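You operate a simulated robot arm through the tools that you are given. There is no shell and no other tool. Be economical: measure what you need, move in short steps, check, and stop when the job is done.

Carry out the task below with a simulated two-armed robot. There is one attempt and no reset: what you move stays moved.

## Task
Pick up the bottle that says "soap" from the top of the grey bench with one hand, pass it to the other hand and put it on the shelf of the socket board. Set down upright: bottle.

Only the result counts: the job must be done as asked and must still hold three seconds after the hand-in. Knocking over, shifting, dropping, spilling or breaking anything else fails it.

## Robot
Two 7-joint arms with two-finger parallel grippers on one trunk, on a base that drives. Base frame: it is fixed to the floor where the robot stands at the start and does not move with it; the origin is under the middle of the robot, x ahead of it, y to its left, z up. Units: m, degrees, N and s.
The left shoulder is at the start at [0.05, 0.168, 1.107], the right one opposite. With the tool pointing down near the work surface each hand reaches from about 0.2 to 0.66 m from the robot's upright axis, wherever it stands, measured 20 degrees to its own side. Places, roughly: shelf of the socket board (22x70 cm) [-1.28, 2.12, 0.8]. Payload 1.57 kg a hand.
The TCP of each hand is the grasp point between the finger pads, 0.03 m short of the fingertips. In the tool frame z runs along the fingers and y along their closing line. The gripper opens to 0.08 m. The fingers are 0.017 m wide and 0.012 m thick; the gripper's body (0.04 by 0.082 m) begins 0.08 m behind the TCP.
Orientation is that of the tool frame in the base frame, as a unit quaternion [w, x, y, z]. With the fingers straight down and closing along the base's y, the tool's x points along the base's -x, its y along +y and its z along -z.

## Interface
- The arms move only by the tool step_arm. It takes "left_series", "right_series" or both (then of equal length, played together; a hand with none holds still); each is a list of rows, each a list of 3 entries, a list of its own where there are three numbers: the shift along the tool's x, y, z in units of 200 mm (1.0 is 200 mm), then the turn, a rotation vector about the tool's x, y, z in units of 60 degrees (1.0 is 60 degrees), then the gripper command, from -1 (fully open) to 1 (shut), values between in proportion. In form: [[[tx, ty, tz], [ax, ay, az], hand], ...]. A call has 1 to 8 rows; each row is the pose to reach, as a shift and turn from the pose commanded when the call began, along the tool's axes at that moment. A call with a number of a shift or a turn outside -1 to 1 is refused whole. A row lasts 0.2 s, in which the tool goes at most 0.05 m and 8.6 degrees; a call with a longer step from one row to the next is refused whole, and so is a gripper value outside its range. A pose out of reach is approached as far as the arm can. The call stops where the force on the tool passes 40 N (or 10 N more than at its start, if that is more) or the arm is blocked; 0.2 s more then pass. The fingers move at their own pace (about 0.045 m/s each) and stop on an object; they squeeze with about 41 N. The grip force told is the motor's: it shows also when the fingers shut on nothing. Time passes only in rows, and 0.2 s behind the last, so rows that repeat a pose let the fingers close. The reply holds the time, the measured pose of the TCP, the force on the tool along the base axes, the opening and the grip force, in the units named above and with some noise, with the torque about the TCP (base axes, N m) and any sound that the robot's microphone picked up.
- Cameras (640 x 400 px; columns grow to the right, rows downward): "scene" is now at [0.1228, 0.0499, 1.3114]; the picture's right is [0.52, -0.85, 0.00], its down [-0.47, -0.29, -0.83] and it looks along [0.71, 0.43, -0.56] (base axes); focal length 248 px, centre (320, 200). "left" rides on the left gripper at [0.072, 0.007, -0.122] in its tool frame; the picture's right is [-0.09, 1.00, 0.00], its down [-0.84, -0.08, -0.54] and it looks along [-0.54, -0.05, 0.84] (tool axes); focal length 238 px, centre (320, 200). "right" rides on the right gripper at [0.072, -0.007, -0.122] in its tool frame; the picture's right is [0.09, 1.00, 0.00], its down [-0.84, 0.08, -0.54] and it looks along [-0.54, 0.05, 0.84] (tool axes); focal length 238 px, centre (320, 200). There is no depth. A picture from a camera that has moved, and an enlarged one, comes with that camera's place and axes in the base frame and with its lens. The place of the scene camera against the robot may be out by one fixed shift of up to 0.012 m in any direction.
- snapshot(camera): a new picture of that camera. No time passes.
- raise_lower(by): slides the trunk up (or, below 0, down) by that many m; the arms and the scene camera ride with it, the base frame stays. It gives what a move gives, with no picture.
- drive_base(legs): drives the robot by 1 to 6 legs, each [ahead, left, turn to the left] in m, m and degrees, along the robot's own axes; the way and the turn of a leg run together, so that a leg with both is an arc; at most 1.5 m and 180 degrees a leg. The arms and the cameras ride along, it lands a little off, and it stops where it bumps. It gives what a move gives.
- aim_head(pan, tilt): turns the head with the scene camera to pan (to the left, within 80 degrees either way) and tilt (down, from -29 to 69), counted from straight ahead of the robot. It gives what a move gives.
- close_up(camera, box): a new picture of the part [left, top, right, bottom] of that camera's present view, enlarged. No time passes.
- sign_off(): hands the job in; it is judged then, once.

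Go step by step. Nothing tells you exact positions but the pictures and the camera data: compare them with the known pose of the tool, close in by small moves and look again before you grip or let go. The budget is 120 turns and 108 pictures, counting those below and the enlarged ones. Unless the task says otherwise, let go and move clear before handing in, and close with one line.

The tools are called after "Request:" as a command line: name --argument value ..., lists and objects as JSON in quotes. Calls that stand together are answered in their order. step_arm: Moves the arms, as the interface text tells. Its arguments: {"type":"object","properties":{"left_series":{"type":"array","items":{"type":"array"}},"right_series":{"type":"array","items":{"type":"array"}}},"required":[]} The other tools are called the same way: raise_lower (by) slides the trunk up or down; drive_base (legs) drives the base; aim_head (pan, tilt) turns the head that bears the scene camera; snapshot (camera) takes a picture; close_up (camera, box) takes an enlarged picture of a part of a camera's view; sign_off () hands the job in.

At the start:

```text
time_s: 0.0
left_position: [0.3245, 0.4026, 1.1132]
left_tcp_rot: [0.001, 0.0, 1.0, -0.001]
left_wrist_force: [-0.1, 1.0, 0.3]
left_moment: [0.0, 0.02, -0.02]
left_opening: 0.0802
left_grip_force: 0.0
right_position: [0.4104, 0.0356, 1.0676]
right_tcp_rot: [0.0, 0.001, 1.0, 0.0]
right_wrist_force: [-0.6, 0.4, 0.6]
right_moment: [0.01, -0.02, -0.05]
right_opening: 0.0801
right_grip_force: 0.1
trunk travel left (down, up): [-0.275, 0.168]
robot x, y, heading: [0.0011, -0.0006, 0.1]
head pan, tilt: [31.6, 33.9]
```

scene: 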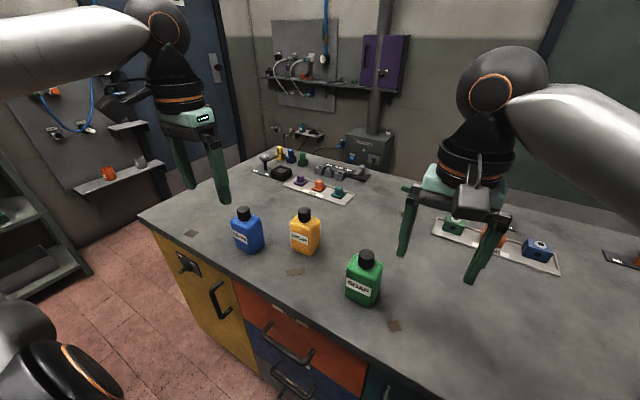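
right: 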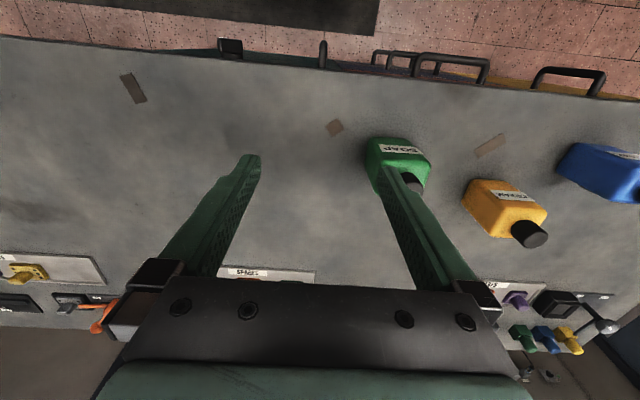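
left: 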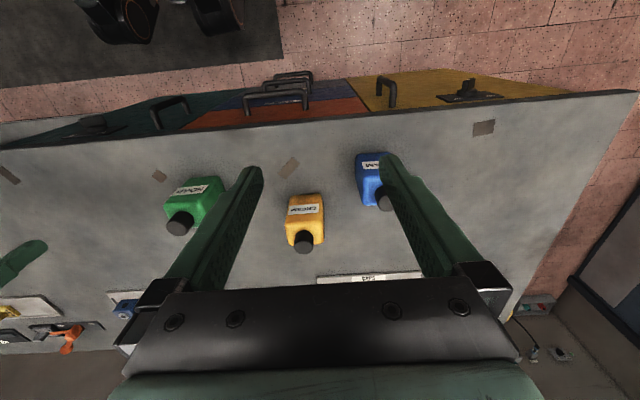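

I see three bottles on the bench; the green one seems to read "SOAP". I'll check the labels closely and look at the destination.

Request:
close_up --camera "scene" --box '[220, 190, 420, 315]'

Request:
close_up --camera "scene" --box '[0, 60, 240, 210]'

Request:
close_up --camera "right" --box '[320, 100, 480, 200]'

```text
3.20 times, centred on (320, 252) of scene
camera zoom: at [0.1228, 0.0499, 1.3114], right [0.52, -0.85, 0.0], down [-0.47, -0.29, -0.83], along [0.71, 0.43, -0.56], focal length 795 px, centre (320, 32)
```

zoom: 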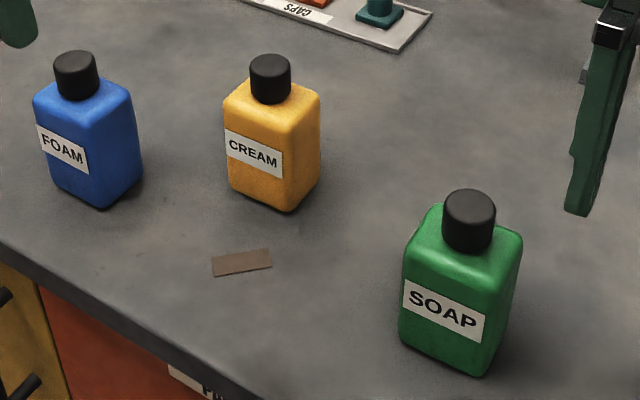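

```text
2.67 times, centred on (120, 135) of scene
camera zoom: at [0.1228, 0.0499, 1.3114], right [0.52, -0.85, 0.0], down [-0.47, -0.29, -0.83], along [0.71, 0.43, -0.56], focal length 663 px, centre (853, 373)
```

zoom: 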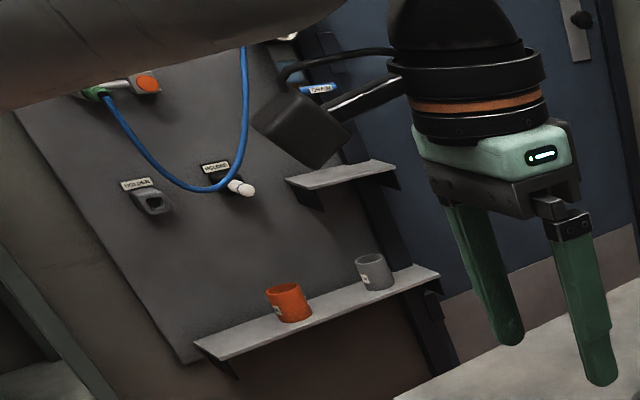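

```text
4.00 times, centred on (400, 150) of right
camera zoom: at [0.3376, 0.0293, 1.188], right [-0.09, 1.0, 0.0], down [0.84, 0.08, 0.54], along [0.54, 0.05, -0.84], focal length 953 px, centre (0, 400)
```

zoom: 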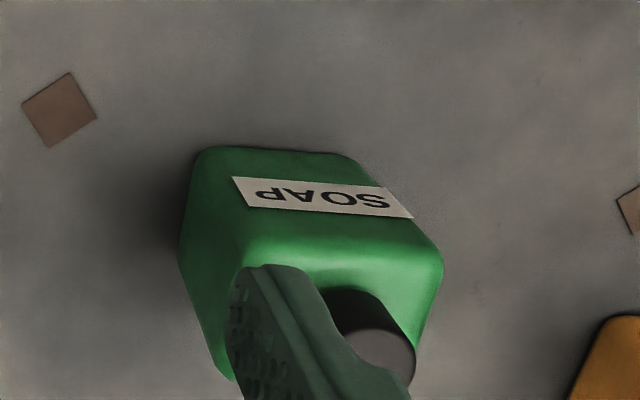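

The green bottle says SOAP, base at about (0.488, 0.155), roughly 5 cm deep in x, 6.7 cm wide in y and 13 cm tall. Now I'll look towards the target shelf.

Request:
aim_head --pan 80 --tilt 15

Request:
snapshot --camera "scene"

```text
time_s: 1.2
left_position: [0.3235, 0.4029, 1.1128]
left_tcp_rot: [0.001, -0.001, 1.0, 0.0]
left_wrist_force: [-0.4, 0.0, -0.3]
left_moment: [0.02, 0.0, -0.03]
left_opening: 0.0799
left_grip_force: 0.1
right_position: [0.4091, 0.0353, 1.0672]
right_tcp_rot: [0.0, 0.0, 1.0, 0.0]
right_wrist_force: [0.3, -1.3, -0.2]
right_moment: [0.0, 0.01, -0.01]
right_opening: 0.0802
right_grip_force: 0.0
trunk travel left (down, up): [-0.275, 0.168]
robot x, y, heading: [-0.0018, -0.0018, 0.1]
head pan, tilt: [80.0, 15.0]
```

```text
101 pictures are left
camera scene: at [0.0636, 0.0955, 1.3416], right [0.98, -0.17, 0.0], down [-0.05, -0.26, -0.97], along [0.17, 0.95, -0.26], focal length 248 px, centre (320, 200)
```

scene: 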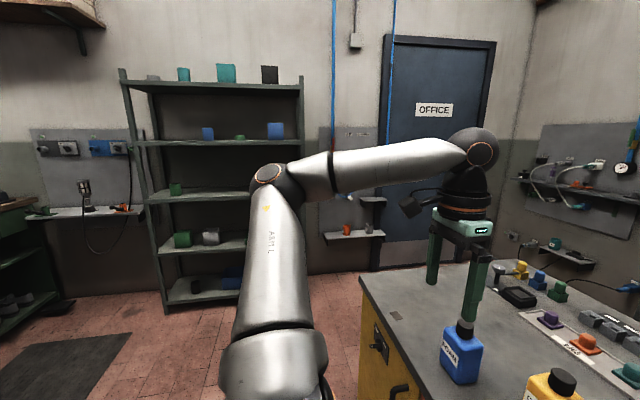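

The socket board with its shelf is at the left of this view; I'll enlarge it.

Request:
close_up --camera "scene" --box '[10, 120, 170, 260]'

```text
2.86 times, centred on (90, 190) of scene
camera zoom: at [0.0636, 0.0955, 1.3416], right [0.98, -0.17, 0.0], down [-0.05, -0.26, -0.97], along [0.17, 0.95, -0.26], focal length 710 px, centre (977, 229)
```

zoom: 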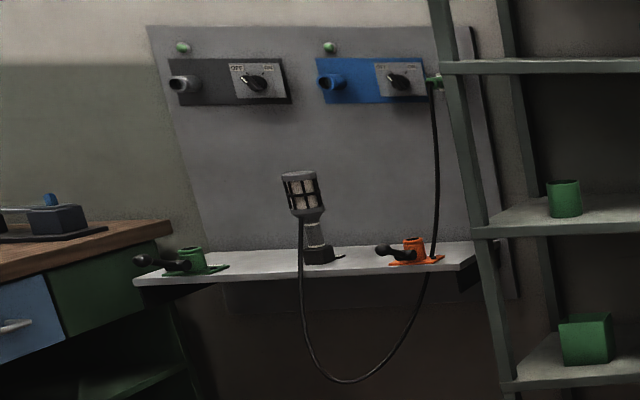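

The shelf holds a green thing, a lamp with a cable and an orange thing, with gaps between, so the final placing should be from above. Plan: the right hand grips the bottle body from its right side (tilted nearly horizontal), the left takes the cap from above, then sets it down. First I yaw the right hand and back it off to the right.

Request:
step_arm --right_series '[[[0, -0.06, 0], [0, 0, 0.125], -1], [[0, -0.12, 0], [0, 0, 0.25], -1], [[0, -0.18, 0], [0, 0, 0.375], -1], [[0, -0.24, 0], [0, 0, 0.5], -1], [[0, -0.3, 0], [0, 0, 0.625], -1], [[0, -0.36, 0], [0, 0, 0.75], -1], [[0, -0.42, 0], [0, 0, 0.875], -1], [[0, -0.48, 0], [0, 0, 1.0], -1]]'

Request:
aim_head --pan 15 --tilt 40

```text
time_s: 3.0
left_position: [0.3235, 0.4024, 1.1142]
left_tcp_rot: [0.0, -0.001, 1.0, 0.0]
left_wrist_force: [0.0, 0.1, 0.4]
left_moment: [-0.01, 0.02, 0.01]
left_opening: 0.0802
left_grip_force: 0.0
right_position: [0.4099, -0.0606, 1.0671]
right_tcp_rot: [0.001, 0.502, 0.865, 0.001]
right_wrist_force: [0.5, 0.6, 0.6]
right_moment: [0.02, -0.03, -0.03]
right_opening: 0.0801
right_grip_force: 0.0
trunk travel left (down, up): [-0.275, 0.168]
robot x, y, heading: [-0.0007, 0.0035, 0.1]
head pan, tilt: [80.0, 15.0]
```

```text
time_s: 4.3
left_position: [0.3251, 0.4026, 1.1125]
left_tcp_rot: [0.001, -0.001, 1.0, -0.001]
left_wrist_force: [0.6, 0.3, -0.6]
left_moment: [-0.04, 0.02, 0.01]
left_opening: 0.08
left_grip_force: 0.1
right_position: [0.41, -0.0604, 1.0668]
right_tcp_rot: [0.0, 0.5, 0.866, 0.0]
right_wrist_force: [-0.3, 0.3, 0.4]
right_moment: [0.0, -0.02, -0.02]
right_opening: 0.08
right_grip_force: 0.1
trunk travel left (down, up): [-0.275, 0.168]
robot x, y, heading: [-0.0005, 0.001, -0.0]
head pan, tilt: [15.0, 40.0]
```

Request:
step_arm --right_series '[[[-0.08, 0.066, 0], [0, 0, 0.125], -1], [[-0.16, 0.132, 0], [0, 0, 0.25], -1], [[-0.24, 0.197, 0], [0, 0, 0.375], -1], [[-0.325, 0.263, 0], [0, 0, 0.5], -1]]'

Request:
snapshot --camera "scene"

```text
time_s: 5.3
left_position: [0.3248, 0.4034, 1.1128]
left_tcp_rot: [0.0, -0.001, 1.0, 0.0]
left_wrist_force: [0.5, -0.5, -0.1]
left_moment: [-0.02, 0.01, 0.02]
left_opening: 0.08
left_grip_force: 0.0
right_position: [0.4875, -0.0898, 1.0669]
right_tcp_rot: [0.0, 0.708, 0.706, 0.0]
right_wrist_force: [-0.4, -0.4, 0.1]
right_moment: [-0.05, -0.01, 0.0]
right_opening: 0.0801
right_grip_force: 0.0
trunk travel left (down, up): [-0.275, 0.168]
robot x, y, heading: [-0.001, -0.0033, 0.1]
head pan, tilt: [15.0, 40.0]
```

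```text
99 pictures are left
camera scene: at [0.1296, 0.0255, 1.3021], right [0.26, -0.97, 0.0], down [-0.62, -0.17, -0.77], along [0.74, 0.2, -0.64], focal length 248 px, centre (320, 200)
```

scene: 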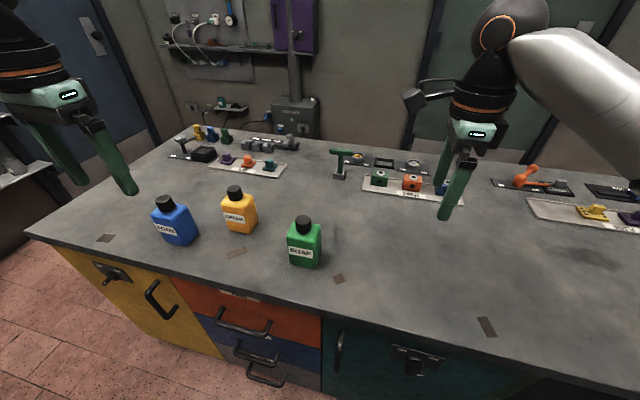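

Request:
step_arm --right_series '[[[0.04, 0, 0.03], [0, 0.125, 0], -1], [[0.08, 0, 0.06], [0, 0.25, 0], -1], [[0.12, 0, 0.09], [0, 0.375, 0], -1], [[0.16, 0, 0.12], [0, 0.5, 0], -1], [[0.2, 0, 0.15], [0, 0.625, 0], -1], [[0.24, 0, 0.18], [0, 0.75, 0], -1], [[0.28, 0, 0.21], [0, 0.875, 0], -1], [[0.32, 0, 0.24], [0, 1.0, 0], -1]]'

Request:
snapshot --camera "scene"

```text
time_s: 7.1
left_position: [0.3247, 0.4026, 1.1127]
left_tcp_rot: [0.0, -0.001, 1.0, -0.001]
left_wrist_force: [-0.5, -0.2, -0.2]
left_moment: [0.02, -0.02, -0.02]
left_opening: 0.0803
left_grip_force: 0.1
right_position: [0.4882, -0.0272, 1.0184]
right_tcp_rot: [-0.353, 0.613, 0.612, 0.355]
right_wrist_force: [-0.4, 0.4, 0.3]
right_moment: [0.02, 0.03, 0.02]
right_opening: 0.0801
right_grip_force: 0.1
trunk travel left (down, up): [-0.275, 0.168]
robot x, y, heading: [-0.001, -0.002, -0.0]
head pan, tilt: [15.0, 40.0]
```

```text
98 pictures are left
camera scene: at [0.1295, 0.0254, 1.3022], right [0.26, -0.97, 0.0], down [-0.62, -0.17, -0.77], along [0.74, 0.2, -0.64], focal length 248 px, centre (320, 200)
```

scene: 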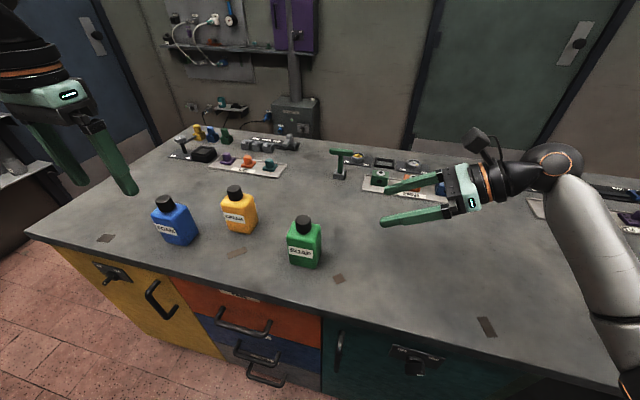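

Request:
step_arm --right_series '[[[-0.077, 0, 0.15], [0, 0, 0], -1], [[-0.154, 0, 0.3], [0, 0, 0], -1], [[-0.23, 0, 0.45], [0, 0, 0], -1], [[-0.307, 0, 0.6], [0, 0, 0], -1]]'

Request:
snapshot --camera "right"

Request:
snapshot --camera "scene"

```text
time_s: 8.1
left_position: [0.3252, 0.4034, 1.1143]
left_tcp_rot: [-0.001, -0.002, 1.0, -0.001]
left_wrist_force: [-0.4, 0.6, 0.1]
left_moment: [0.02, 0.03, 0.01]
left_opening: 0.08
left_grip_force: 0.0
right_position: [0.4863, 0.0472, 0.9068]
right_tcp_rot: [-0.353, 0.612, 0.613, 0.354]
right_wrist_force: [0.9, -0.2, -0.5]
right_moment: [-0.01, 0.0, 0.05]
right_opening: 0.0801
right_grip_force: 0.1
trunk travel left (down, up): [-0.275, 0.168]
robot x, y, heading: [0.0003, -0.0029, -0.1]
head pan, tilt: [15.0, 40.0]
```

```text
97 pictures are left
camera right: at [0.4797, -0.0222, 1.029], right [1.0, 0.05, 0.08], down [0.08, -0.89, -0.45], along [0.05, 0.46, -0.89], focal length 238 px, centre (320, 200)
```

right: 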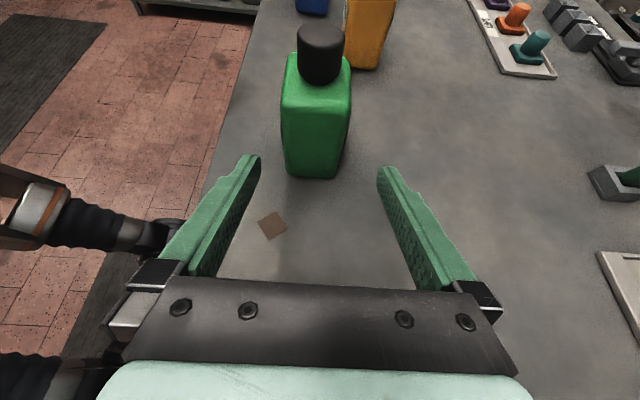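

```text
96 pictures are left
camera scene: at [0.1295, 0.0257, 1.3021], right [0.26, -0.97, 0.0], down [-0.62, -0.17, -0.77], along [0.74, 0.2, -0.64], focal length 248 px, centre (320, 200)
```

scene: 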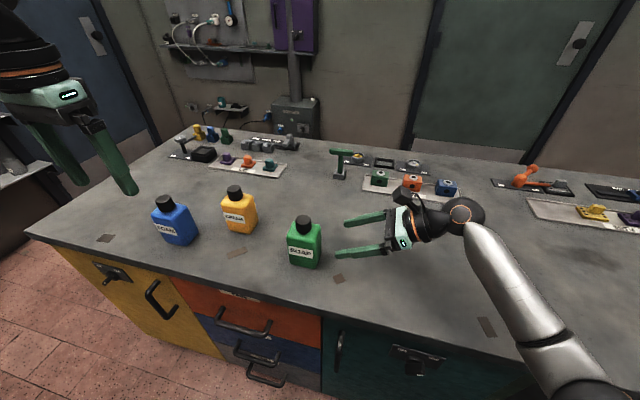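

The right hand is lined up; from its camera the bottle centre is about (0.481, 0.158). I go forward along the fingers.

Request:
step_arm --right_series '[[[0, -0.025, 0.15], [0, 0, 0], -1], [[0, -0.025, 0.3], [0, 0, 0], -1], [[-0.005, -0.025, 0.4], [0, 0, 0], -1], [[-0.01, -0.025, 0.5], [0, 0, 0], -1], [[-0.01, -0.025, 0.6], [0, 0, 0], -1]]'

Request:
snapshot --camera "right"

Request:
close_up --camera "scene" --box '[220, 180, 420, 305]'

```text
time_s: 9.3
left_position: [0.3255, 0.403, 1.1123]
left_tcp_rot: [0.001, -0.001, 1.0, 0.001]
left_wrist_force: [0.0, 0.1, -0.7]
left_moment: [0.02, 0.02, 0.0]
left_opening: 0.0801
left_grip_force: 0.0
right_position: [0.4814, 0.1505, 0.843]
right_tcp_rot: [-0.353, 0.613, 0.612, 0.354]
right_wrist_force: [-0.2, -0.1, -0.4]
right_moment: [0.0, 0.01, 0.03]
right_opening: 0.0801
right_grip_force: 0.1
trunk travel left (down, up): [-0.275, 0.168]
robot x, y, heading: [0.0019, 0.0001, 0.1]
head pan, tilt: [15.0, 40.0]
```

```text
95 pictures are left
camera right: at [0.4754, 0.0808, 0.9651], right [1.0, 0.05, 0.08], down [0.08, -0.89, -0.45], along [0.05, 0.46, -0.89], focal length 238 px, centre (320, 200)
```

right: 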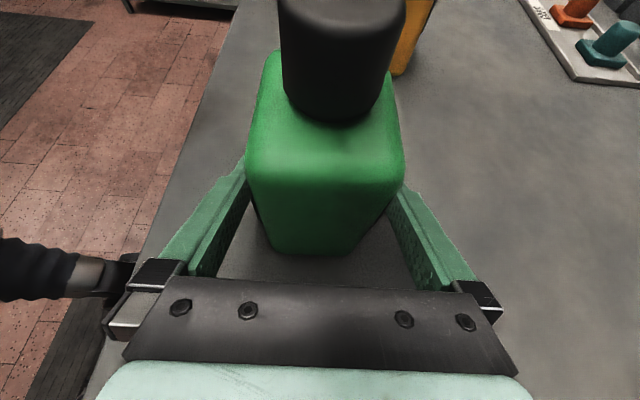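

```text
3.20 times, centred on (320, 242) of scene
camera zoom: at [0.1294, 0.0257, 1.3021], right [0.26, -0.97, 0.0], down [-0.62, -0.17, -0.77], along [0.74, 0.2, -0.64], focal length 795 px, centre (320, 64)
```

zoom: 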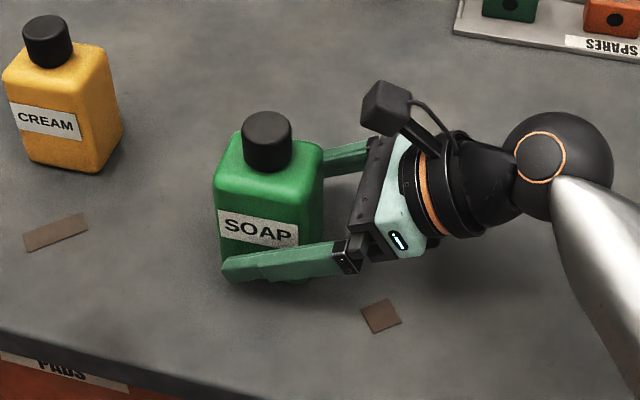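

The fingers straddle the bottle. I close the right hand and lift slightly.

Request:
step_arm --right_series '[[[0, 0, 0], [0, 0, 0], 0], [[0, 0, 0], [0, 0, 0], 1], [[0, 0, 0], [0, 0, 0], 1], [[0, 0, 0], [0, 0, 0], 1], [[0, 0, 0], [0, 0, 0], 1]]'

Request:
snapshot --camera "right"

```text
time_s: 10.5
left_position: [0.3252, 0.4033, 1.1132]
left_tcp_rot: [0.001, -0.001, 1.0, 0.0]
left_wrist_force: [0.1, -0.5, 1.1]
left_moment: [0.04, -0.04, 0.01]
left_opening: 0.0799
left_grip_force: 0.1
right_position: [0.4808, 0.15, 0.8433]
right_tcp_rot: [-0.353, 0.613, 0.613, 0.354]
right_wrist_force: [-1.8, 0.3, -0.8]
right_moment: [0.14, 0.12, 0.02]
right_opening: 0.0576
right_grip_force: 40.8
trunk travel left (down, up): [-0.275, 0.168]
robot x, y, heading: [0.003, -0.0045, 0.1]
head pan, tilt: [15.0, 40.0]
```

```text
93 pictures are left
camera right: at [0.4756, 0.0804, 0.9653], right [1.0, 0.05, 0.08], down [0.08, -0.89, -0.45], along [0.05, 0.46, -0.89], focal length 238 px, centre (320, 200)
```

right: 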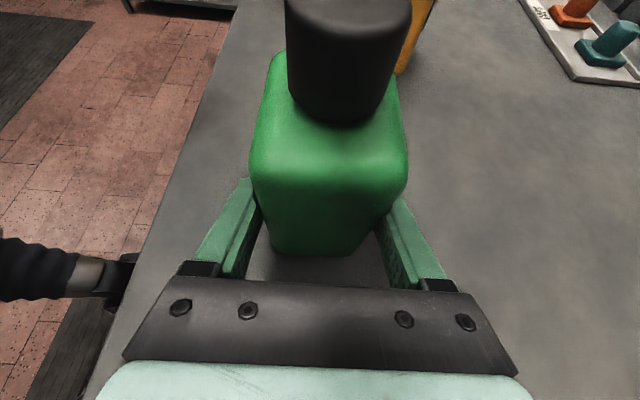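

Request:
step_arm --right_series '[[[0.043, 0, -0.025], [0, 0, 0], 1], [[0.13, 0, -0.075], [0, 0, 0], 1], [[0.23, 0, -0.133], [0, 0, 0], 1], [[0.33, 0, -0.19], [0, 0, 0], 1], [[0.433, 0, -0.25], [0, 0, 0], 1]]'

Request:
snapshot --camera "scene"

Request:
snapshot --camera "right"

```text
time_s: 11.7
left_position: [0.3246, 0.4035, 1.113]
left_tcp_rot: [0.0, -0.002, 1.0, 0.0]
left_wrist_force: [1.0, 0.9, -0.5]
left_moment: [0.0, -0.03, 0.01]
left_opening: 0.0802
left_grip_force: 0.0
right_position: [0.4831, 0.15, 0.9463]
right_tcp_rot: [-0.353, 0.613, 0.612, 0.354]
right_wrist_force: [0.2, 0.3, -3.9]
right_moment: [-0.02, 0.04, -0.04]
right_opening: 0.0578
right_grip_force: 40.8
trunk travel left (down, up): [-0.275, 0.168]
robot x, y, heading: [-0.0009, 0.0017, 0.0]
head pan, tilt: [15.0, 40.0]
```

```text
92 pictures are left
camera scene: at [0.1296, 0.0257, 1.3021], right [0.26, -0.97, 0.0], down [-0.62, -0.17, -0.77], along [0.74, 0.2, -0.64], focal length 248 px, centre (320, 200)
```

scene: 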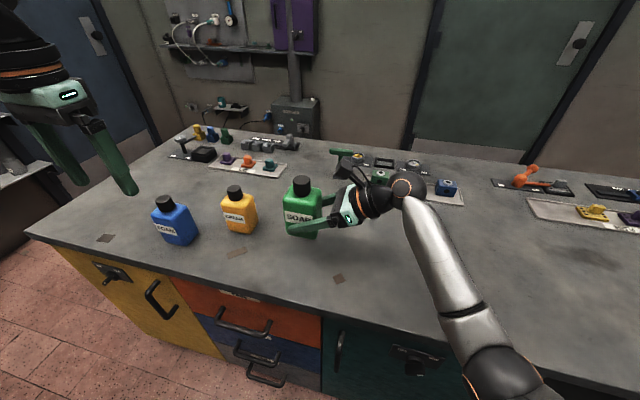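

```text
91 pictures are left
camera right: at [0.4761, 0.0802, 1.0678], right [1.0, 0.05, 0.08], down [0.08, -0.89, -0.45], along [0.05, 0.46, -0.89], focal length 238 px, centre (320, 200)
```

right: 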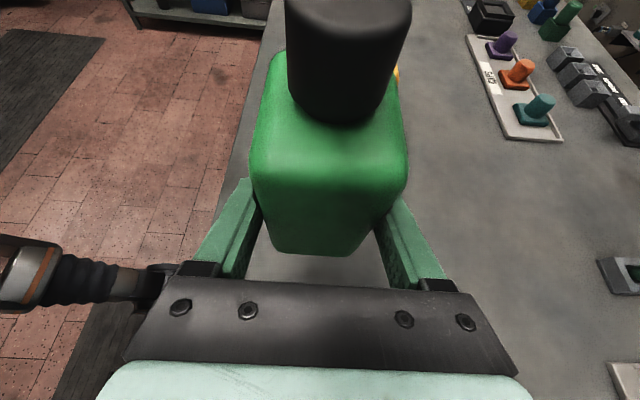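

The bottle is held. Now the left hand yaws 90° so that it closes along x, rising a bit.

Request:
step_arm --left_series '[[[0, 0, -0.03], [0, 0, 0.125], -1], [[0, 0, -0.06], [0, 0, 0.25], -1], [[0, 0, -0.09], [0, 0, 0.375], -1], [[0, 0, -0.12], [0, 0, 0.5], -1], [[0, 0, -0.15], [0, 0, 0.625], -1], [[0, 0, -0.18], [0, 0, 0.75], -1], [[0, 0, -0.21], [0, 0, 0.875], -1], [[0, 0, -0.25], [0, 0, 1.0], -1]]'

Request:
step_arm --left_series '[[[0, 0, 0], [0, 0, 0.125], -1], [[0, 0, 0], [0, 0, 0.25], -1], [[0, 0, 0], [0, 0, 0.375], -1], [[0, 0, 0], [0, 0, 0.5], -1]]'

Request:
snapshot --camera "left"

```text
time_s: 13.5
left_position: [0.3241, 0.4042, 1.1627]
left_tcp_rot: [0.0, 0.5, 0.866, 0.0]
left_wrist_force: [-1.2, -0.2, -0.2]
left_moment: [-0.01, 0.0, -0.02]
left_opening: 0.0802
left_grip_force: 0.2
right_position: [0.483, 0.1505, 0.9447]
right_tcp_rot: [-0.353, 0.613, 0.612, 0.354]
right_wrist_force: [-0.9, 0.3, -4.1]
right_moment: [-0.03, 0.01, 0.03]
right_opening: 0.0577
right_grip_force: 41.1
trunk travel left (down, up): [-0.275, 0.168]
robot x, y, heading: [0.0019, -0.0007, 0.1]
head pan, tilt: [15.0, 40.0]
```

```text
time_s: 14.5
left_position: [0.3251, 0.4029, 1.1634]
left_tcp_rot: [0.0, 0.708, 0.706, 0.0]
left_wrist_force: [0.8, -0.9, 0.2]
left_moment: [0.02, 0.0, 0.01]
left_opening: 0.0802
left_grip_force: 0.1
right_position: [0.4834, 0.1499, 0.9443]
right_tcp_rot: [-0.354, 0.612, 0.612, 0.353]
right_wrist_force: [0.4, 0.7, -4.0]
right_moment: [-0.02, -0.04, -0.02]
right_opening: 0.0581
right_grip_force: 40.8
trunk travel left (down, up): [-0.275, 0.168]
robot x, y, heading: [-0.0031, -0.0035, 0.3]
head pan, tilt: [15.0, 40.0]
```

```text
90 pictures are left
camera left: at [0.332, 0.4771, 1.2845], right [1.0, -0.09, 0.0], down [-0.08, -0.84, 0.54], along [-0.05, -0.54, -0.84], focal length 238 px, centre (320, 200)
```

left: 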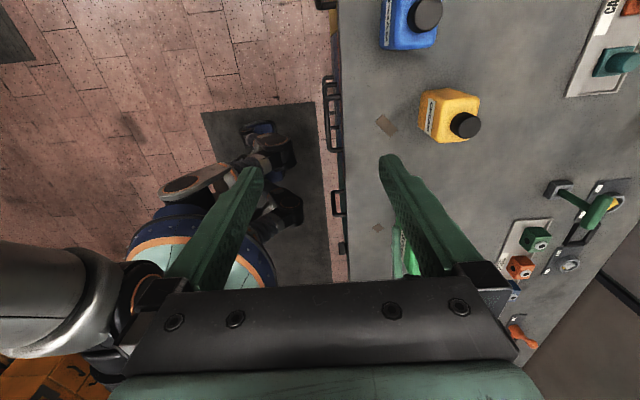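

Request:
step_arm --left_series '[[[-0.15, 0.13, 0], [0, 0, 0], -1], [[-0.3, 0.26, 0], [0, 0, 0], -1], [[-0.45, 0.39, 0], [0, 0, 0], -1], [[-0.6, 0.53, 0], [0, 0, 0], -1], [[-0.75, 0.66, 0], [0, 0, 0], -1], [[-0.9, 0.79, 0], [0, 0, 0], -1]]'

Request:
snapshot --camera "left"

Request:
snapshot --camera "scene"

```text
time_s: 15.9
left_position: [0.4791, 0.2307, 1.1593]
left_tcp_rot: [-0.003, 0.705, 0.709, 0.002]
left_wrist_force: [0.8, -0.1, -0.6]
left_moment: [-0.01, -0.02, 0.0]
left_opening: 0.0799
left_grip_force: 0.0
left hand out of reach, approached as far as the arm can: row 6
right_position: [0.4832, 0.1505, 0.943]
right_tcp_rot: [-0.353, 0.614, 0.611, 0.354]
right_wrist_force: [-0.6, -0.5, -4.0]
right_moment: [-0.02, 0.0, 0.02]
right_opening: 0.0578
right_grip_force: 41.0
trunk travel left (down, up): [-0.275, 0.168]
robot x, y, heading: [-0.0023, 0.0007, -0.3]
head pan, tilt: [15.0, 40.0]
```

```text
89 pictures are left
camera left: at [0.4851, 0.3041, 1.2805], right [1.0, -0.08, 0.0], down [-0.07, -0.84, 0.54], along [-0.05, -0.54, -0.84], focal length 238 px, centre (320, 200)
```

left: 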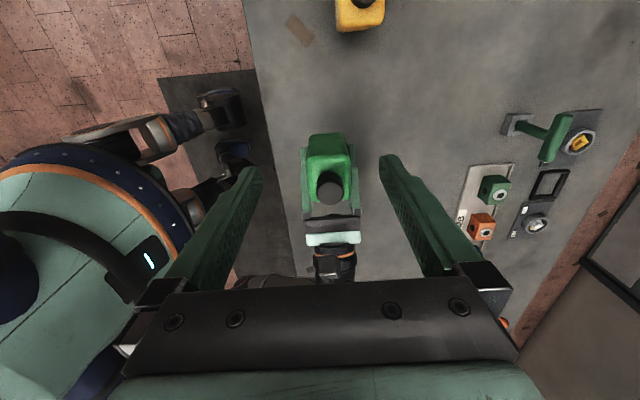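

```text
88 pictures are left
camera scene: at [0.1307, 0.0257, 1.302], right [0.26, -0.97, 0.0], down [-0.62, -0.17, -0.76], along [0.74, 0.2, -0.64], focal length 248 px, centre (320, 200)
```

scene: 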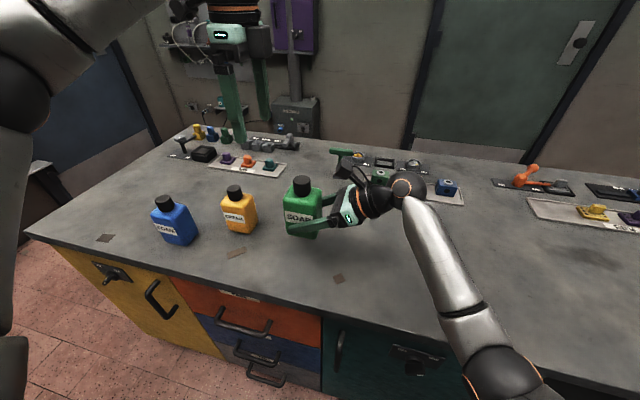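

The left hand is at the edge of its reach, so I bring both the bottle and the left hand nearer to the robot.

Request:
step_arm --left_series '[[[0.05, -0.13, 0], [0, 0, 0], -1], [[0.1, -0.26, 0], [0, 0, 0], -1], [[0.15, -0.4, 0], [0, 0, 0], -1]]' --right_series '[[[0.033, -0.13, 0.058], [0, 0, 0], 1], [[0.066, -0.26, 0.115], [0, 0, 0], 1], [[0.1, -0.4, 0.173], [0, 0, 0], 1]]'

Request:
snapshot --camera "left"

Request:
snapshot --camera "scene"

```text
time_s: 16.9
left_position: [0.397, 0.2574, 1.1586]
left_tcp_rot: [0.001, 0.706, 0.708, -0.001]
left_wrist_force: [-0.2, -0.7, -1.3]
left_moment: [0.0, -0.02, -0.01]
left_opening: 0.0801
left_grip_force: 0.1
right_position: [0.436, 0.1691, 0.9735]
right_tcp_rot: [-0.292, 0.607, 0.631, 0.384]
right_wrist_force: [0.1, -0.2, -3.3]
right_moment: [-0.02, -0.01, -0.02]
right_opening: 0.0578
right_grip_force: 41.2
trunk travel left (down, up): [-0.275, 0.168]
robot x, y, heading: [0.0015, -0.0031, -0.1]
head pan, tilt: [15.0, 40.0]
stopped in row 3 (right hand): the arm was blocked; the commanded pose is now the measured one
```

```text
87 pictures are left
camera left: at [0.4032, 0.3323, 1.2803], right [1.0, -0.09, 0.0], down [-0.08, -0.84, 0.54], along [-0.05, -0.54, -0.84], focal length 238 px, centre (320, 200)
```

left: 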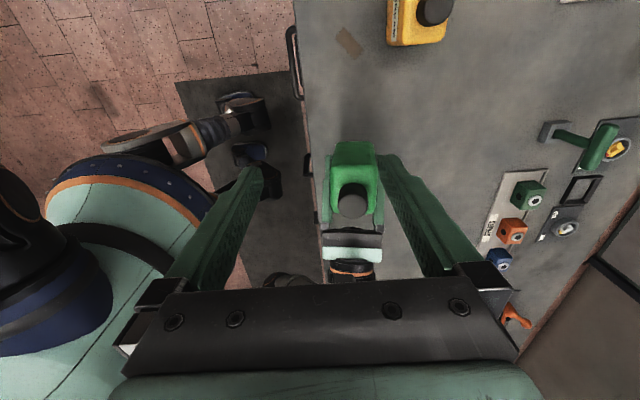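

```text
86 pictures are left
camera scene: at [0.1299, 0.0256, 1.302], right [0.26, -0.97, 0.0], down [-0.62, -0.17, -0.77], along [0.74, 0.2, -0.64], focal length 248 px, centre (320, 200)
```

scene: 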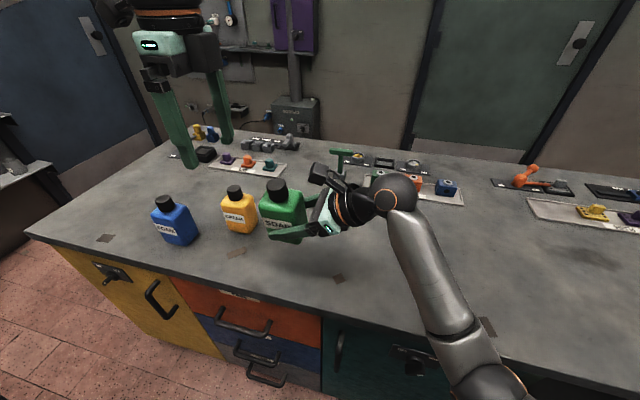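

The right arm hit a limit when moving inwards and tilted the bottle a little. I restore its earlier good pose (lower relative to the trunk) and will raise the trunk to keep height over the bench.

Request:
step_arm --right_series '[[[-0.095, 0.047, 0.035], [0.023, 0.0115, 0.0225], 1], [[-0.19, 0.094, 0.07], [0.0457, 0.023, 0.045], 1], [[-0.285, 0.141, 0.105], [0.0685, 0.0344, 0.0676], 1], [[-0.38, 0.188, 0.14], [0.0913, 0.0458, 0.0901], 1]]'

Request:
raise_lower --by 0.12

Request:
snapshot --camera "scene"

Request:
snapshot --camera "right"

```text
time_s: 17.9
left_position: [0.3961, 0.2588, 1.1591]
left_tcp_rot: [0.0, 0.706, 0.708, 0.0]
left_wrist_force: [0.2, -0.3, -0.4]
left_moment: [0.05, 0.04, 0.01]
left_opening: 0.0799
left_grip_force: 0.1
right_position: [0.4965, 0.1315, 0.8944]
right_tcp_rot: [-0.335, 0.622, 0.612, 0.355]
right_wrist_force: [-0.1, -0.1, -4.0]
right_moment: [-0.01, -0.01, 0.03]
right_opening: 0.0579
right_grip_force: 40.9
trunk travel left (down, up): [-0.275, 0.168]
robot x, y, heading: [0.0026, 0.0023, -0.1]
head pan, tilt: [15.0, 40.0]
```

```text
time_s: 19.4
left_position: [0.396, 0.2575, 1.28]
left_tcp_rot: [0.002, 0.707, 0.708, -0.001]
left_wrist_force: [-0.1, 0.3, -0.4]
left_moment: [0.01, 0.01, 0.04]
left_opening: 0.0799
left_grip_force: 0.0
right_position: [0.4968, 0.1337, 1.0193]
right_tcp_rot: [-0.334, 0.621, 0.613, 0.357]
right_wrist_force: [-0.3, 0.4, -4.0]
right_moment: [0.01, -0.03, -0.04]
right_opening: 0.0578
right_grip_force: 41.0
trunk travel left (down, up): [-0.395, 0.048]
robot x, y, heading: [-0.0048, -0.0008, 0.4]
head pan, tilt: [15.0, 40.0]
```

```text
85 pictures are left
camera scene: at [0.1299, 0.0257, 1.422], right [0.26, -0.97, 0.0], down [-0.62, -0.17, -0.77], along [0.74, 0.2, -0.64], focal length 248 px, centre (320, 200)
```

scene: 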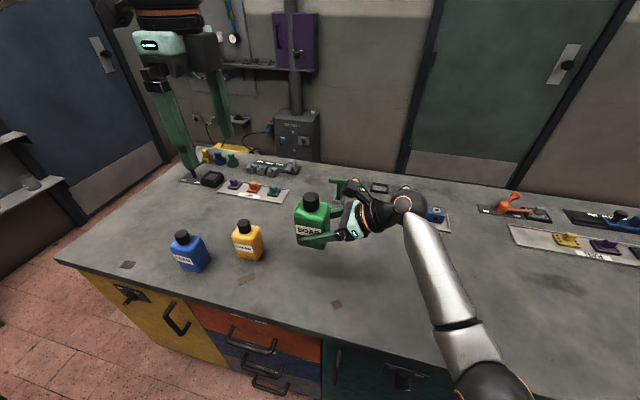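

```text
84 pictures are left
camera right: at [0.4861, 0.0675, 1.1422], right [0.99, 0.02, 0.1], down [0.06, -0.9, -0.43], along [0.08, 0.43, -0.9], focal length 238 px, centre (320, 200)
```

right: 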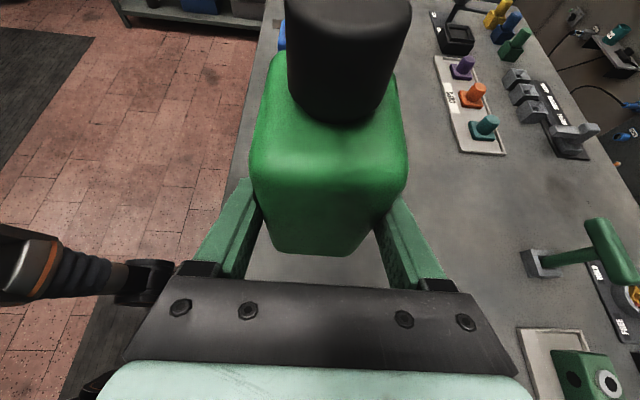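

Request:
step_arm --right_series '[[[0.018, -0.023, 0.1], [0.011, 0.008, 0.002], 1], [[0.037, -0.046, 0.2], [0.022, 0.016, 0.004], 1], [[0.056, -0.07, 0.297], [0.032, 0.025, 0.006], 1]]'

Request:
step_arm --left_series '[[[0, 0.12, 0.12], [0, 0, 0], -1], [[0, 0.24, 0.26], [0, 0, 0], -1], [[0, 0.34, 0.4], [0, 0, 0], -1], [[0, 0.43, 0.55], [0, 0, 0], -1]]'

Request:
snapshot --camera "left"

Request:
snapshot --camera "scene"

```text
time_s: 20.2
left_position: [0.3968, 0.2578, 1.2807]
left_tcp_rot: [0.0, 0.706, 0.708, 0.0]
left_wrist_force: [0.7, -0.2, -0.6]
left_moment: [0.02, 0.0, 0.01]
left_opening: 0.08
left_grip_force: 0.1
right_position: [0.5223, 0.1218, 0.9702]
right_tcp_rot: [-0.303, 0.651, 0.606, 0.343]
right_wrist_force: [-0.2, -0.4, -3.6]
right_moment: [-0.02, 0.02, 0.04]
right_opening: 0.0578
right_grip_force: 40.8
trunk travel left (down, up): [-0.395, 0.048]
robot x, y, heading: [-0.0029, 0.0046, -0.0]
head pan, tilt: [15.0, 40.0]
stopped in row 3 (right hand): the arm was blocked; the commanded pose is now the measured one
```

```text
time_s: 21.2
left_position: [0.4834, 0.2577, 1.1706]
left_tcp_rot: [0.0, 0.707, 0.707, 0.0]
left_wrist_force: [0.2, -0.4, -1.3]
left_moment: [-0.02, 0.0, -0.05]
left_opening: 0.0799
left_grip_force: 0.1
right_position: [0.5222, 0.1217, 0.9707]
right_tcp_rot: [-0.303, 0.652, 0.604, 0.344]
right_wrist_force: [0.0, -0.3, -4.4]
right_moment: [-0.03, 0.05, 0.0]
right_opening: 0.0575
right_grip_force: 41.3
trunk travel left (down, up): [-0.395, 0.048]
robot x, y, heading: [0.0025, -0.0003, 0.1]
head pan, tilt: [15.0, 40.0]
```

```text
83 pictures are left
camera left: at [0.4895, 0.3322, 1.2911], right [1.0, -0.09, 0.0], down [-0.08, -0.84, 0.54], along [-0.05, -0.54, -0.84], focal length 238 px, centre (320, 200)
```

left: 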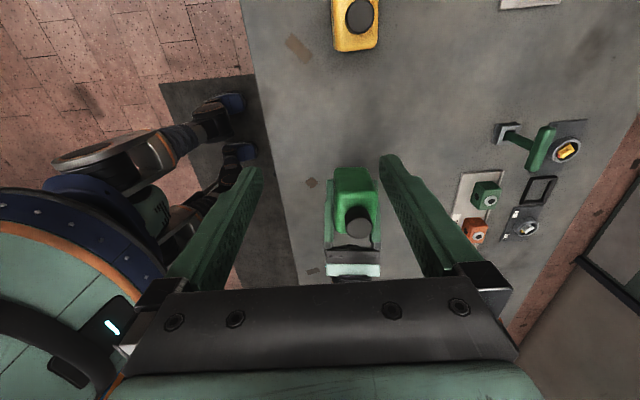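

```text
82 pictures are left
camera scene: at [0.1303, 0.0257, 1.422], right [0.26, -0.97, 0.0], down [-0.62, -0.17, -0.77], along [0.74, 0.2, -0.64], focal length 248 px, centre (320, 200)
```

scene: 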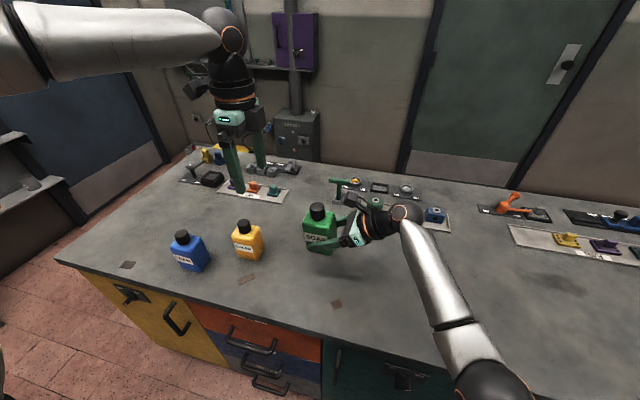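

The right arm's reach to the left is limited at about y = 0.15. I return to the pose that worked, (0.483, 0.148), and will bring the left hand there instead.

Request:
step_arm --right_series '[[[0.036, -0.05, 0.008], [0.02, 0.023, -0.007], 1], [[0.073, -0.1, 0.017], [0.04, 0.046, -0.014], 1], [[0.11, -0.15, 0.025], [0.06, 0.069, -0.021], 1], [[0.146, -0.204, 0.034], [0.0804, 0.0919, -0.0285], 1]]'

Request:
snapshot --camera "left"

```text
time_s: 22.4
left_position: [0.481, 0.2571, 1.1706]
left_tcp_rot: [0.002, 0.706, 0.708, 0.0]
left_wrist_force: [0.0, -0.2, -0.7]
left_moment: [0.01, -0.01, 0.03]
left_opening: 0.0799
left_grip_force: 0.1
right_position: [0.5191, 0.1105, 1.0008]
right_tcp_rot: [-0.301, 0.624, 0.62, 0.367]
right_wrist_force: [0.3, -0.4, -3.5]
right_moment: [-0.02, 0.03, -0.03]
right_opening: 0.0579
right_grip_force: 41.4
trunk travel left (down, up): [-0.395, 0.048]
robot x, y, heading: [-0.0029, -0.0019, -0.3]
head pan, tilt: [15.0, 40.0]
stopped in row 4 (right hand): the arm was blocked; the commanded pose is now the measured one
```

```text
81 pictures are left
camera left: at [0.4888, 0.332, 1.2915], right [1.0, -0.09, 0.0], down [-0.08, -0.84, 0.54], along [-0.05, -0.54, -0.84], focal length 238 px, centre (320, 200)
```

left: 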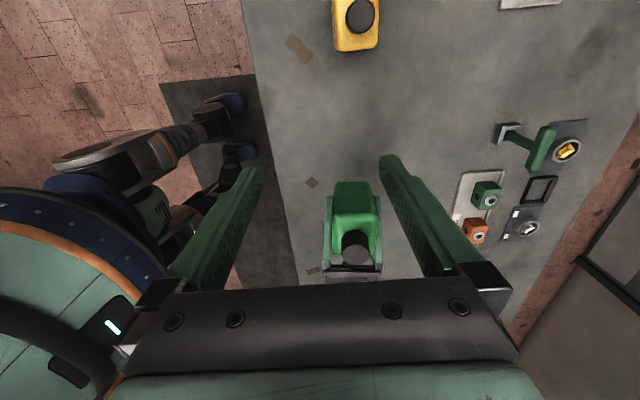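

The right arm has drifted into an awkward posture; I retreat it along the earlier approach path with the bottle to unwind it.

Request:
step_arm --right_series '[[[-0.012, -0.027, -0.159], [0.02, 0.0148, 0.01], 1], [[-0.024, -0.054, -0.318], [0.04, 0.0296, 0.02], 1], [[-0.036, -0.08, -0.476], [0.06, 0.0444, 0.03], 1], [[-0.048, -0.109, -0.635], [0.0798, 0.0592, 0.0397], 1], [[-0.048, -0.109, -0.635], [0.0798, 0.0592, 0.0397], 1]]'

Request:
snapshot --camera "scene"

```text
time_s: 23.6
left_position: [0.4822, 0.2586, 1.1718]
left_tcp_rot: [0.001, 0.706, 0.708, 0.0]
left_wrist_force: [0.7, -0.5, 0.3]
left_moment: [-0.01, -0.01, 0.02]
left_opening: 0.0797
left_grip_force: 0.1
right_position: [0.4866, 0.0021, 1.0612]
right_tcp_rot: [-0.357, 0.61, 0.613, 0.353]
right_wrist_force: [0.1, 0.4, -4.2]
right_moment: [-0.04, 0.04, -0.02]
right_opening: 0.0578
right_grip_force: 40.8
trunk travel left (down, up): [-0.395, 0.048]
robot x, y, heading: [-0.0007, -0.002, 0.3]
head pan, tilt: [15.0, 40.0]
```

```text
80 pictures are left
camera scene: at [0.1298, 0.0258, 1.4221], right [0.26, -0.97, 0.0], down [-0.62, -0.17, -0.77], along [0.74, 0.2, -0.64], focal length 248 px, centre (320, 200)
```

scene: 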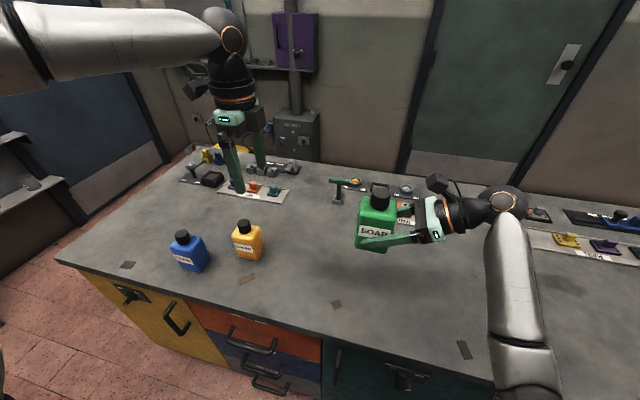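

Request:
step_arm --right_series '[[[0.025, 0, 0.16], [0, 0, 0], 1], [[0.05, 0, 0.32], [0, 0, 0], 1], [[0.075, 0, 0.48], [0, 0, 0], 1], [[0.1, 0, 0.64], [0, 0, 0], 1]]'

Request:
step_arm --left_series '[[[-0.1, 0, 0], [0, 0, 0], -1], [[-0.2, 0, 0], [0, 0, 0], -1], [[-0.3, 0, 0], [0, 0, 0], -1]]'

Request:
snapshot --camera "left"

Request:
snapshot --camera "scene"

```text
time_s: 24.8
left_position: [0.4825, 0.2578, 1.1703]
left_tcp_rot: [0.001, 0.707, 0.708, -0.001]
left_wrist_force: [-0.1, 0.0, 0.6]
left_moment: [0.01, 0.01, 0.0]
left_opening: 0.08
left_grip_force: 0.1
right_position: [0.5104, 0.0737, 0.9944]
right_tcp_rot: [-0.312, 0.643, 0.609, 0.343]
right_wrist_force: [0.4, 0.4, -4.0]
right_moment: [-0.02, 0.0, -0.02]
right_opening: 0.0578
right_grip_force: 41.5
trunk travel left (down, up): [-0.395, 0.048]
robot x, y, heading: [-0.0021, -0.0039, -0.0]
head pan, tilt: [15.0, 40.0]
stopped in row 4 (right hand): the arm was blocked; the commanded pose is now the measured one
```

```text
time_s: 25.6
left_position: [0.4839, 0.1973, 1.1717]
left_tcp_rot: [0.001, 0.707, 0.707, -0.001]
left_wrist_force: [-0.5, 0.3, -0.2]
left_moment: [0.03, 0.01, -0.01]
left_opening: 0.0801
left_grip_force: 0.0
right_position: [0.5117, 0.0738, 0.9947]
right_tcp_rot: [-0.313, 0.643, 0.609, 0.344]
right_wrist_force: [-0.4, 0.5, -3.8]
right_moment: [-0.01, 0.01, -0.02]
right_opening: 0.0577
right_grip_force: 40.4
trunk travel left (down, up): [-0.395, 0.048]
robot x, y, heading: [0.0028, -0.0031, 0.2]
head pan, tilt: [15.0, 40.0]
```

```text
79 pictures are left
camera left: at [0.4894, 0.2711, 1.2923], right [1.0, -0.09, 0.0], down [-0.08, -0.84, 0.54], along [-0.05, -0.54, -0.84], focal length 238 px, centre (320, 200)
```

left: 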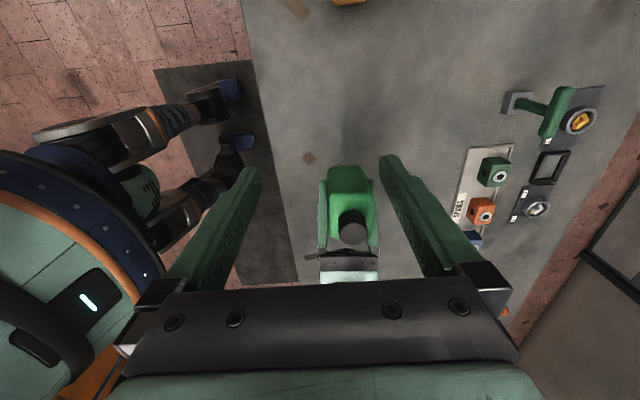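

```text
78 pictures are left
camera scene: at [0.1302, 0.0254, 1.422], right [0.26, -0.97, 0.0], down [-0.62, -0.17, -0.77], along [0.74, 0.2, -0.64], focal length 248 px, centre (320, 200)
```

scene: 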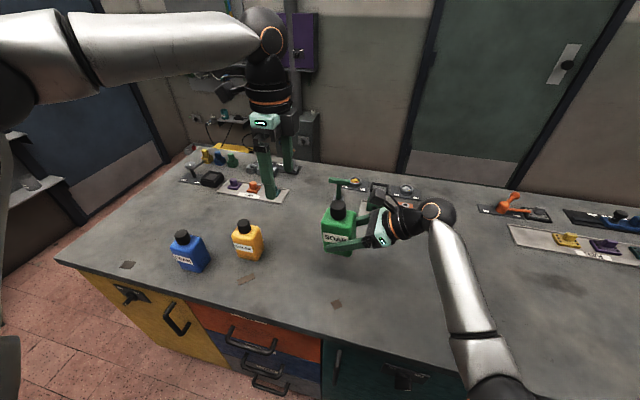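

I'll look at the right arm's elbow to see what blocks it.

Request:
aim_head --pan -45 --tilt 45

Request:
snapshot --camera "scene"

```text
time_s: 26.9
left_position: [0.4806, 0.1981, 1.1718]
left_tcp_rot: [0.001, 0.706, 0.708, 0.0]
left_wrist_force: [-0.4, 0.1, 0.7]
left_moment: [-0.01, -0.03, -0.04]
left_opening: 0.08
left_grip_force: 0.1
right_position: [0.5114, 0.0744, 0.9935]
right_tcp_rot: [-0.312, 0.644, 0.608, 0.344]
right_wrist_force: [0.0, 0.6, -3.2]
right_moment: [-0.05, -0.01, 0.02]
right_opening: 0.0576
right_grip_force: 40.9
trunk travel left (down, up): [-0.395, 0.048]
robot x, y, heading: [-0.0015, 0.0011, -0.1]
head pan, tilt: [-45.0, 45.0]
```

```text
77 pictures are left
camera scene: at [0.1052, -0.054, 1.4148], right [-0.71, -0.71, 0.0], down [-0.5, 0.5, -0.71], along [0.5, -0.5, -0.71], focal length 248 px, centre (320, 200)
```

scene: 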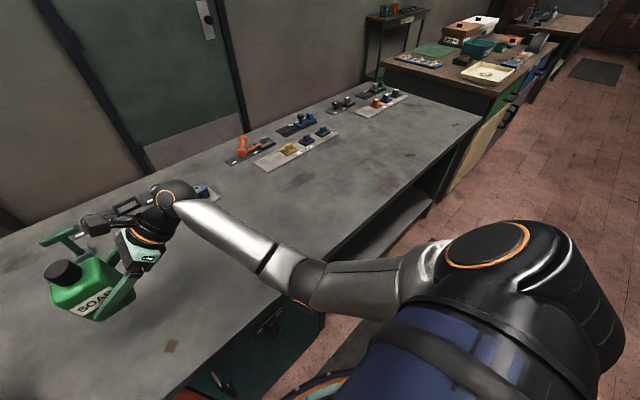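

The wrist bend of the right arm seems to be the limit. I let the right tool point partly forward (yaw −30°, bottle kept upright), which eases the wrist; the cap is round so it does not matter.

Request:
step_arm --right_series '[[[0.0, 0, 0], [-0.072, 0.015, 0.049], 1], [[0.04, -0.055, 0.047], [-0.145, 0.03, 0.099], 1], [[0.08, -0.11, 0.095], [-0.217, 0.044, 0.148], 1], [[0.12, -0.166, 0.142], [-0.29, 0.059, 0.198], 1], [[0.165, -0.22, 0.19], [-0.362, 0.074, 0.247], 1], [[0.206, -0.276, 0.237], [-0.362, 0.074, 0.247], 1]]'

Request:
aim_head --pan 15 --tilt 35

Request:
snapshot --camera "scene"

Request:
snapshot --camera "left"

```text
time_s: 27.6
left_position: [0.4816, 0.1981, 1.1724]
left_tcp_rot: [0.0, 0.707, 0.707, 0.0]
left_wrist_force: [-0.7, -0.6, -0.4]
left_moment: [-0.01, -0.03, 0.0]
left_opening: 0.0799
left_grip_force: 0.1
right_position: [0.5492, 0.057, 1.0614]
right_tcp_rot: [-0.198, 0.686, 0.542, 0.444]
right_wrist_force: [0.0, 0.0, -4.0]
right_moment: [-0.04, -0.02, -0.01]
right_opening: 0.0578
right_grip_force: 41.5
trunk travel left (down, up): [-0.395, 0.048]
robot x, y, heading: [0.002, -0.0009, -0.0]
head pan, tilt: [-45.0, 45.0]
stopped in row 3 (right hand): the arm was blocked; the commanded pose is now the measured one
```

```text
time_s: 28.9
left_position: [0.483, 0.1985, 1.1716]
left_tcp_rot: [0.0, 0.707, 0.707, 0.0]
left_wrist_force: [-1.4, 0.4, 0.2]
left_moment: [-0.01, -0.01, -0.02]
left_opening: 0.08
left_grip_force: 0.0
right_position: [0.5462, 0.0584, 1.0622]
right_tcp_rot: [-0.2, 0.685, 0.541, 0.445]
right_wrist_force: [0.4, -0.1, -4.0]
right_moment: [-0.05, -0.02, 0.03]
right_opening: 0.0577
right_grip_force: 40.7
trunk travel left (down, up): [-0.395, 0.048]
robot x, y, heading: [0.0023, -0.0028, 0.2]
head pan, tilt: [15.0, 35.0]
```

```text
76 pictures are left
camera scene: at [0.1328, 0.0262, 1.4296], right [0.26, -0.97, 0.0], down [-0.55, -0.15, -0.82], along [0.79, 0.21, -0.57], focal length 248 px, centre (320, 200)
```

scene: 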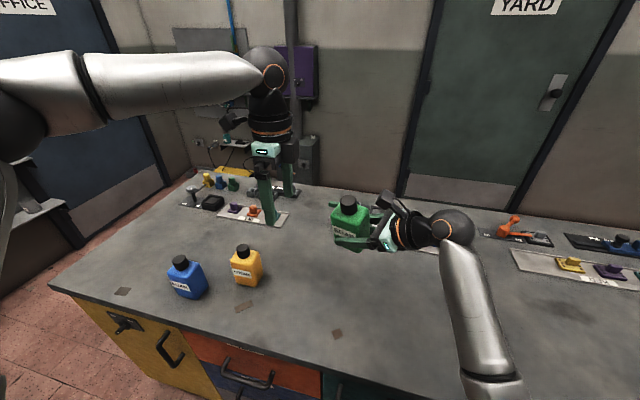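

```text
75 pictures are left
camera left: at [0.4891, 0.2715, 1.2923], right [1.0, -0.09, 0.0], down [-0.08, -0.84, 0.54], along [-0.05, -0.54, -0.84], focal length 238 px, centre (320, 200)
```

left: 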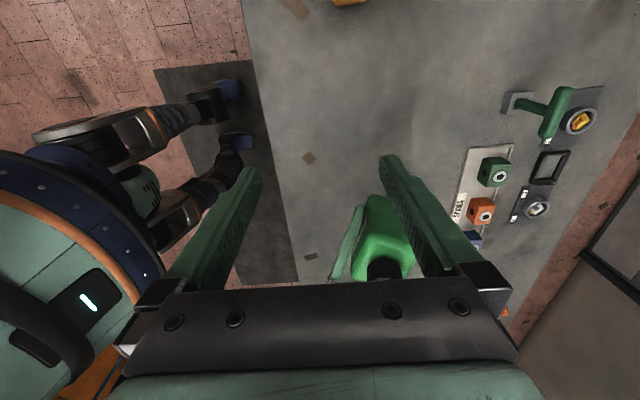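

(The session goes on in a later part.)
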